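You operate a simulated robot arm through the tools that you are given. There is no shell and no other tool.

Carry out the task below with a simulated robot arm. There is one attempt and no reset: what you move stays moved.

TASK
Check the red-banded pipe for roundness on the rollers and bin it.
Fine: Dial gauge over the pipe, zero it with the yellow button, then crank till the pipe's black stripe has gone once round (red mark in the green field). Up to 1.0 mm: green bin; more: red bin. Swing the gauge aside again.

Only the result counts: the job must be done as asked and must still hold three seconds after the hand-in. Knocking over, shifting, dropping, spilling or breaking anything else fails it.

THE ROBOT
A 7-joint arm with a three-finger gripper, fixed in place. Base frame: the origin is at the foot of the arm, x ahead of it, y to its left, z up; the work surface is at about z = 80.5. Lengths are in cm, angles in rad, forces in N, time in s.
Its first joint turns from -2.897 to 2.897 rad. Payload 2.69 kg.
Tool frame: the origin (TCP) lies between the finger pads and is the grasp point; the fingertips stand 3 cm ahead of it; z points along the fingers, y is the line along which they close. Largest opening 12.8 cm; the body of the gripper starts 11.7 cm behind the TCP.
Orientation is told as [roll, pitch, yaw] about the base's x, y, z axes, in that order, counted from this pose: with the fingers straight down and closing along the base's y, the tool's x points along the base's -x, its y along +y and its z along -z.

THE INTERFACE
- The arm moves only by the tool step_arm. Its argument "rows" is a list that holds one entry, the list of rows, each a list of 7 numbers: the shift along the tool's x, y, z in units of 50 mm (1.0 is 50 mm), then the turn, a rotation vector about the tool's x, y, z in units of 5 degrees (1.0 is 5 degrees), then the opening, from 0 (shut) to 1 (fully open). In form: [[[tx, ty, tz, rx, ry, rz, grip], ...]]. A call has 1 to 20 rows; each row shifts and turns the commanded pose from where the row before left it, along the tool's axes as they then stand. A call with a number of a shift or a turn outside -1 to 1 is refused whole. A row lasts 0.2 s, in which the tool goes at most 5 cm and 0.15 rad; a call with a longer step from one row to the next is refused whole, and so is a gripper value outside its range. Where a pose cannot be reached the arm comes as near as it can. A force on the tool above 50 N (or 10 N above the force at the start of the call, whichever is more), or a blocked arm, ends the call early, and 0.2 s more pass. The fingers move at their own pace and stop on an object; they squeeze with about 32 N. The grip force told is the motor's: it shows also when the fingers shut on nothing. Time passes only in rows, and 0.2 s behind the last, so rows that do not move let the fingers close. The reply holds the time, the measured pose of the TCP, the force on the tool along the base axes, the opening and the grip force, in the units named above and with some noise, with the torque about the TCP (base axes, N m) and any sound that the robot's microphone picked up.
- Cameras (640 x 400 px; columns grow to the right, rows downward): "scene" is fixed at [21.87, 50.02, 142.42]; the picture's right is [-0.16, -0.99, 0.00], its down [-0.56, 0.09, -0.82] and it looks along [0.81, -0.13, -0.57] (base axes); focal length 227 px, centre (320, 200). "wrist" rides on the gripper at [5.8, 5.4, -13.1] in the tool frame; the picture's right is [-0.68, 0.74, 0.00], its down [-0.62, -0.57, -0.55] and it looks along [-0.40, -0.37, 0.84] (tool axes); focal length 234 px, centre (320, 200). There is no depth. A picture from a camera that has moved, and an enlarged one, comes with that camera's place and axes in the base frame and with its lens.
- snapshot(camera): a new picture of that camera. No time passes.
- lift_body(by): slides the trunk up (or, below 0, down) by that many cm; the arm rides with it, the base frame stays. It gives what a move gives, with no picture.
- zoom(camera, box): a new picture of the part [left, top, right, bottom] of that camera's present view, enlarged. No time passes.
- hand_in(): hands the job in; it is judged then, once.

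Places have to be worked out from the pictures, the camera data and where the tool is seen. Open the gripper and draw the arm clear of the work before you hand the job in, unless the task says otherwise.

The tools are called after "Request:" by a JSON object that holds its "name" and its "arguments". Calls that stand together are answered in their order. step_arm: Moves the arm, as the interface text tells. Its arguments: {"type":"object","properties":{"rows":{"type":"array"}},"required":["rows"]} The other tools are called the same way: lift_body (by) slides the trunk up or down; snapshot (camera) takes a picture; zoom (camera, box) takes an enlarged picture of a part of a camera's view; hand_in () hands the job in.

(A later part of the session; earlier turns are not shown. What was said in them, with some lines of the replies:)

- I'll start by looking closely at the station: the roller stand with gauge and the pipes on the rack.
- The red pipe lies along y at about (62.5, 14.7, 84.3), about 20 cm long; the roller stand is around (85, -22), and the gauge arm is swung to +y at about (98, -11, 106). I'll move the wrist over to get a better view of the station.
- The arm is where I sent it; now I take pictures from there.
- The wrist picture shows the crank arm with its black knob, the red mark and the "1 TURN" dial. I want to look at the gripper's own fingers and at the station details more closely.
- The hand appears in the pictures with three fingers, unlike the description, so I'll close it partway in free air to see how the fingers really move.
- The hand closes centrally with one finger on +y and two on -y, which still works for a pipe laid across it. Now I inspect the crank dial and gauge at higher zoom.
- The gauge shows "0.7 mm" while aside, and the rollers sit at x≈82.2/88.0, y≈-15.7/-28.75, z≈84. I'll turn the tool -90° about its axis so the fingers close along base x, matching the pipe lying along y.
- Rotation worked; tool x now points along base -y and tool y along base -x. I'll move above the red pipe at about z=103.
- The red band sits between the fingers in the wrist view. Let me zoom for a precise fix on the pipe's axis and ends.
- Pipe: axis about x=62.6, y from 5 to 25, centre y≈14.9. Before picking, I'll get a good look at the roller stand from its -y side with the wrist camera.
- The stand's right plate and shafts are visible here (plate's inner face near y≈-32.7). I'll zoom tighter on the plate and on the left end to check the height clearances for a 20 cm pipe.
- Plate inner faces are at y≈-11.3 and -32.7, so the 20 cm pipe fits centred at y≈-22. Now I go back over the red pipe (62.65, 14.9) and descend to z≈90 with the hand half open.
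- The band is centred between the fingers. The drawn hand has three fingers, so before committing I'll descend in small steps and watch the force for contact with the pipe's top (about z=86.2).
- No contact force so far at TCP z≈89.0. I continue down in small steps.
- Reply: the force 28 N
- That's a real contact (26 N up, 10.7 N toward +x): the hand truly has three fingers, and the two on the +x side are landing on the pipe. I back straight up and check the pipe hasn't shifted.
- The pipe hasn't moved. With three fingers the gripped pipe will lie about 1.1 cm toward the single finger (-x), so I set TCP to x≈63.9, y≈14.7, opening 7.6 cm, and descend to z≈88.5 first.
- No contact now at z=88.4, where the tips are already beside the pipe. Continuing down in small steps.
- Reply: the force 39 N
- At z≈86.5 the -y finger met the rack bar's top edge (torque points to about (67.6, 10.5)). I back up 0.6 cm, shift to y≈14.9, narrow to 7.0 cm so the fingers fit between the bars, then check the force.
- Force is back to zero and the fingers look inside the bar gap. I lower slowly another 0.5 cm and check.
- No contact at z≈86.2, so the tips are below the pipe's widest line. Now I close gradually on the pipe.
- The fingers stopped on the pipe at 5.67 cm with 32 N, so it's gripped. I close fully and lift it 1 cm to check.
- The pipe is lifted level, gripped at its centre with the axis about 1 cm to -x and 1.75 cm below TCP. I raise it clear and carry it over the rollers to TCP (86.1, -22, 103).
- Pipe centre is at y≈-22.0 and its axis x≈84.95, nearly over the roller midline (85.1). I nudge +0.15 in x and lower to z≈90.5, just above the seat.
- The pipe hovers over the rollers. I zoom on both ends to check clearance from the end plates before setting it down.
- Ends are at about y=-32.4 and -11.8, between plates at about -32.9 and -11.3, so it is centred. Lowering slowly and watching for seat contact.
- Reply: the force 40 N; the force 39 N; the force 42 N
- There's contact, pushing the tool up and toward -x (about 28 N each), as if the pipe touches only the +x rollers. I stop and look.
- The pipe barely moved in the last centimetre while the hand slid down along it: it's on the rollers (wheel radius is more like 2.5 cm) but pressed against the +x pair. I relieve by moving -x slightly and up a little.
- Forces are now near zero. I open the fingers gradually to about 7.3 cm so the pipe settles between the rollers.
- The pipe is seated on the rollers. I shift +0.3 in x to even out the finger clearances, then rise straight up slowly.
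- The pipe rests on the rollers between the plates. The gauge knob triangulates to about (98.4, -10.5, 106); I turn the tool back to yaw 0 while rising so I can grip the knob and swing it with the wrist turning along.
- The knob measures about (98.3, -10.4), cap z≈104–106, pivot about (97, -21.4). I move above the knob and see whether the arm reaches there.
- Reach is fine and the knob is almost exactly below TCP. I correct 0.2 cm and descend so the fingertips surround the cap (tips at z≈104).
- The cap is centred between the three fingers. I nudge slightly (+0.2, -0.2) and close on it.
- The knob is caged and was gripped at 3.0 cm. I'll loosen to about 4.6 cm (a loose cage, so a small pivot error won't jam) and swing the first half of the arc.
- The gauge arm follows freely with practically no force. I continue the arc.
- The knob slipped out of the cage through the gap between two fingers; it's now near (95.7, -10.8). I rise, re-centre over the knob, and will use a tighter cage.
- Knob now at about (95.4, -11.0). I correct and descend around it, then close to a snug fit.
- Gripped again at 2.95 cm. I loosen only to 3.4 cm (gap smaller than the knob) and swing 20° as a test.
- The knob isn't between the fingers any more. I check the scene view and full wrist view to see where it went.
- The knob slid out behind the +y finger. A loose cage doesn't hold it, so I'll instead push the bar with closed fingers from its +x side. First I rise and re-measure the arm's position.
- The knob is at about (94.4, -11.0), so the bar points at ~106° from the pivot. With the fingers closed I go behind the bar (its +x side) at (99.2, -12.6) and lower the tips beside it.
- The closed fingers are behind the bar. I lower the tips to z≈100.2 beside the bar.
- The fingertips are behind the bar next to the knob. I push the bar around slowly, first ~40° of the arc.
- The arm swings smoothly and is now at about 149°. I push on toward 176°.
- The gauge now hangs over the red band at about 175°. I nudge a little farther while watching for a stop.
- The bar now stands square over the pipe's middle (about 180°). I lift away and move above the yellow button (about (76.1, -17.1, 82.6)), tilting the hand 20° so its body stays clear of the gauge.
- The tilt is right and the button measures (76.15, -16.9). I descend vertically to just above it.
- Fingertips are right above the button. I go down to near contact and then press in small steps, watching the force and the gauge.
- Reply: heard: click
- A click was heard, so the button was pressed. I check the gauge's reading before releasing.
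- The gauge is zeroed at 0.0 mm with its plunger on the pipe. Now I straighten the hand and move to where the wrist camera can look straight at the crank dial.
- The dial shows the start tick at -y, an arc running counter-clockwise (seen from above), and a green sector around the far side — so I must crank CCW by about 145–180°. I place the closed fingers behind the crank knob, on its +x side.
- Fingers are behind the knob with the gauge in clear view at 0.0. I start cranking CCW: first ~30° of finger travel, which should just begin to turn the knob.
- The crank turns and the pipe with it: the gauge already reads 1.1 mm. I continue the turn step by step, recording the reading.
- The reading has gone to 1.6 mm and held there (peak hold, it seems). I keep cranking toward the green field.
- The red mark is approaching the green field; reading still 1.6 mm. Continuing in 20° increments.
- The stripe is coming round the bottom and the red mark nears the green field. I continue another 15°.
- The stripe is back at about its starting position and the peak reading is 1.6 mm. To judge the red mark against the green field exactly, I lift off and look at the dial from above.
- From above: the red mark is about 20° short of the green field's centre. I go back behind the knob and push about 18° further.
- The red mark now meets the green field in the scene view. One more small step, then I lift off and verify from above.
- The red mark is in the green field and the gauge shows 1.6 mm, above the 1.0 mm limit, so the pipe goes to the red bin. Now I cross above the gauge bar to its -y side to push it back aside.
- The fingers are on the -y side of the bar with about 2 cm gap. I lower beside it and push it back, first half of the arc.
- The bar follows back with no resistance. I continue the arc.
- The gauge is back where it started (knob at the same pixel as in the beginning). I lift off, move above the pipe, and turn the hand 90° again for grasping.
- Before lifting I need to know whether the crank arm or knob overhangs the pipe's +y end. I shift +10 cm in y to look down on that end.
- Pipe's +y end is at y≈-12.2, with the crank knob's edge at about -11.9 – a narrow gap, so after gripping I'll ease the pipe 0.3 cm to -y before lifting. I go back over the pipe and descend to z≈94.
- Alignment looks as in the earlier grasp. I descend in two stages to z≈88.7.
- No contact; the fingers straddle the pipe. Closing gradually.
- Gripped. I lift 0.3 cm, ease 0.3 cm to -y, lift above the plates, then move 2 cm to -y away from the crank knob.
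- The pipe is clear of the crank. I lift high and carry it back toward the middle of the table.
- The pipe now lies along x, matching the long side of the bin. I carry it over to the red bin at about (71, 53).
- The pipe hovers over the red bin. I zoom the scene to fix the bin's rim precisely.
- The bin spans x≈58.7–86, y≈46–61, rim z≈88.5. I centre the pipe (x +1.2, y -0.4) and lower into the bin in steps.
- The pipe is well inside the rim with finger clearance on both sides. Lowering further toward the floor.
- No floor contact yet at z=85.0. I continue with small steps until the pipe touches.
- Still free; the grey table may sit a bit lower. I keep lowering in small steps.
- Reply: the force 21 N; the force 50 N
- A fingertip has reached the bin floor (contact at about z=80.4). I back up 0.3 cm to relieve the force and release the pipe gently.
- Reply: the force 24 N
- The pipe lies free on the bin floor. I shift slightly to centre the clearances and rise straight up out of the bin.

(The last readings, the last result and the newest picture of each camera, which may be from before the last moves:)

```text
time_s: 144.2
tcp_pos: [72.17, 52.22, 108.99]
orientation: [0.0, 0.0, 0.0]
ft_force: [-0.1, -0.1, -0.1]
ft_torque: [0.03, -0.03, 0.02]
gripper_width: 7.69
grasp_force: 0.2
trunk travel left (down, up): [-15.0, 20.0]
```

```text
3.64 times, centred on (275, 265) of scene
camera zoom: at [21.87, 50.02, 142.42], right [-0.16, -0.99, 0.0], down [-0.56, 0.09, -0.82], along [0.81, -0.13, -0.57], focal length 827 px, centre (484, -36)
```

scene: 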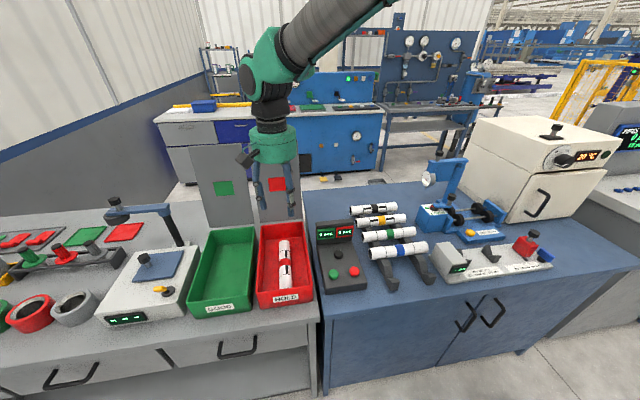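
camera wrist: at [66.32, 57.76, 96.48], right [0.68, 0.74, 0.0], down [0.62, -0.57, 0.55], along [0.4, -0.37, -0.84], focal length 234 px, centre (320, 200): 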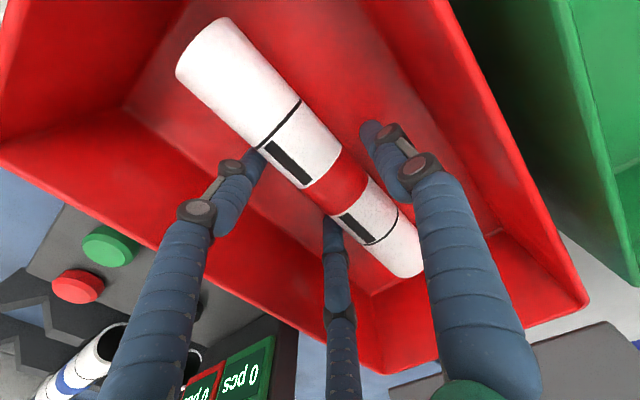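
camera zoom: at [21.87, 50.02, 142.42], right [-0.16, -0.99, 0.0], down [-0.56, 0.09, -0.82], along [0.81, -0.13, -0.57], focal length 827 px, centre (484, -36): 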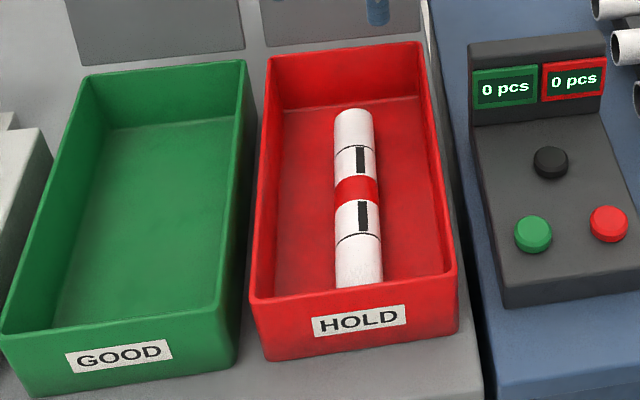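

The red-banded pipe rests in the red HOLD bin. I open the hand, return to the starting position clear of the work, and check the station once more.

Request:
{"name": "step_arm", "arguments": {"rows": [[[0, 0, -0.7, 0, 0, 0, 1], [0, 0, -0.8, 0, 0, 0, 1], [0, 0, -0.8, 0, 0, 0, 1], [0, 0, -0.8, 0, 0, 0, 1], [0.07, -0.7, -0.4, 0, 0, 0, 1], [0.07, -0.7, 0, 0, 0, 0, 1], [0.07, -0.7, 0, 0, 0, 0, 1], [0.07, -0.7, 0, 0, 0, 0, 1], [0.07, -0.7, 0, 0, 0, 0, 1], [0, 0, 0, 0, 0, 0, 1], [0, 0, 0, 0, 0, 0, 1]]]}}

Request:
{"name": "zoom", "arguments": {"camera": "scene", "box": [400, 140, 560, 260]}}

Request:
{"name": "zoom", "arguments": {"camera": "scene", "box": [180, 180, 460, 320]}}

Request:
{"name": "snapshot", "arguments": {"camera": "wrist"}}

```text
time_s: 146.6
tcp_pos: [70.38, 34.9, 126.28]
orientation: [-0.001, -0.001, 0.001]
ft_force: [0.2, 0.4, 0.4]
ft_torque: [0.01, -0.02, 0.0]
gripper_width: 12.8
grasp_force: 0.1
trunk travel left (down, up): [-15.0, 20.0]
```

```text
3.33 times, centred on (480, 200) of scene
camera zoom: at [21.87, 50.02, 142.42], right [-0.16, -0.99, 0.0], down [-0.56, 0.09, -0.82], along [0.81, -0.13, -0.57], focal length 758 px, centre (-213, 200)
```

zoom: 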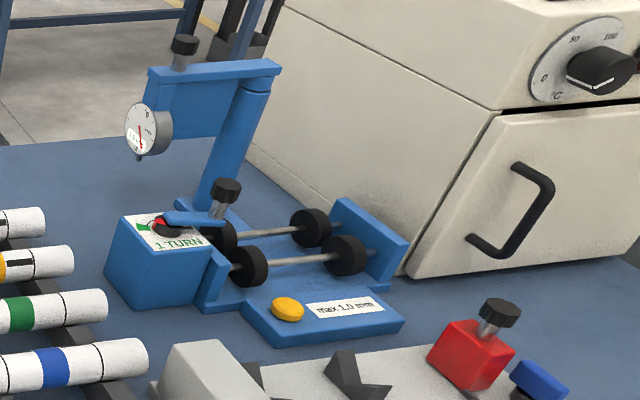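

```text
2.29 times, centred on (320, 250) of scene
camera zoom: at [21.87, 50.02, 142.42], right [-0.16, -0.99, 0.0], down [-0.56, 0.09, -0.82], along [0.81, -0.13, -0.57], focal length 520 px, centre (320, 86)
```

zoom: 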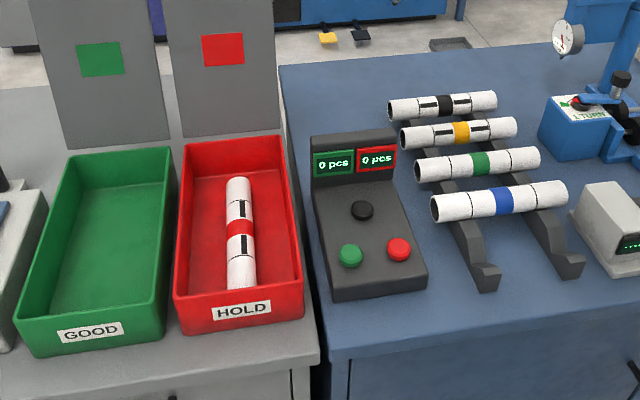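

```text
taken
camera wrist: at [64.6, 40.14, 139.44], right [0.68, 0.74, 0.0], down [0.62, -0.57, 0.55], along [0.4, -0.37, -0.84], focal length 234 px, centre (320, 200)
```

wrist: 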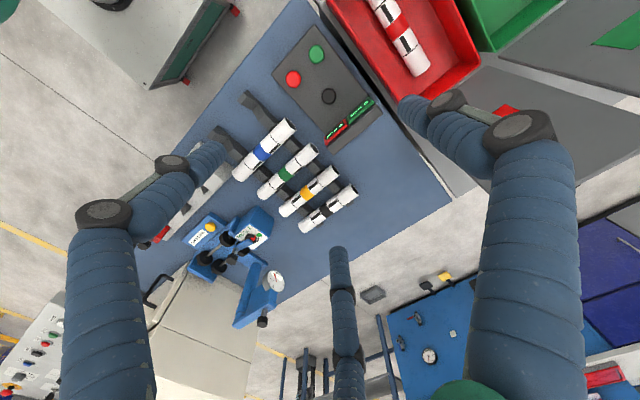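

Everything checks out: the gauge measured 1.6 mm (over 1.0 mm), the pipe rests in the red HOLD bin, and the gauge is back aside. The red mark is in the green field, the other pipes haven't moved, and the hand is open and clear. I hand the job in.

Request:
{"name": "hand_in", "arguments": {}}

```text
The job is handed in.
```

I checked the red-banded pipe on the rollers and put it in the red HOLD bin. It read 1.6 mm, over the 1.0 mm limit. The job is handed in, and no verdict has come back yet.

- **Measurement:** I swung the gauge over the pipe and zeroed it with the yellow button, and it showed 0.0 mm. I then cranked until the red mark was in the green field. The reading rose to 1.6 mm and held there.
- **Overshoot:** When the stripe was back at its start, the red mark was still about 20° short of the green. I cranked on to reach it, so the pipe turned a little more than once.
- **Contacts:** The hand has three fingers, not two as described. Because of that, a finger pressed on the pipe and touched the rack bar on the first pickup attempts, and one later touched the bin floor. The pictures show no other pipe or fixture moved.
- **Final state:** The gauge is swung aside to where it started. The hand is open and clear of the work.
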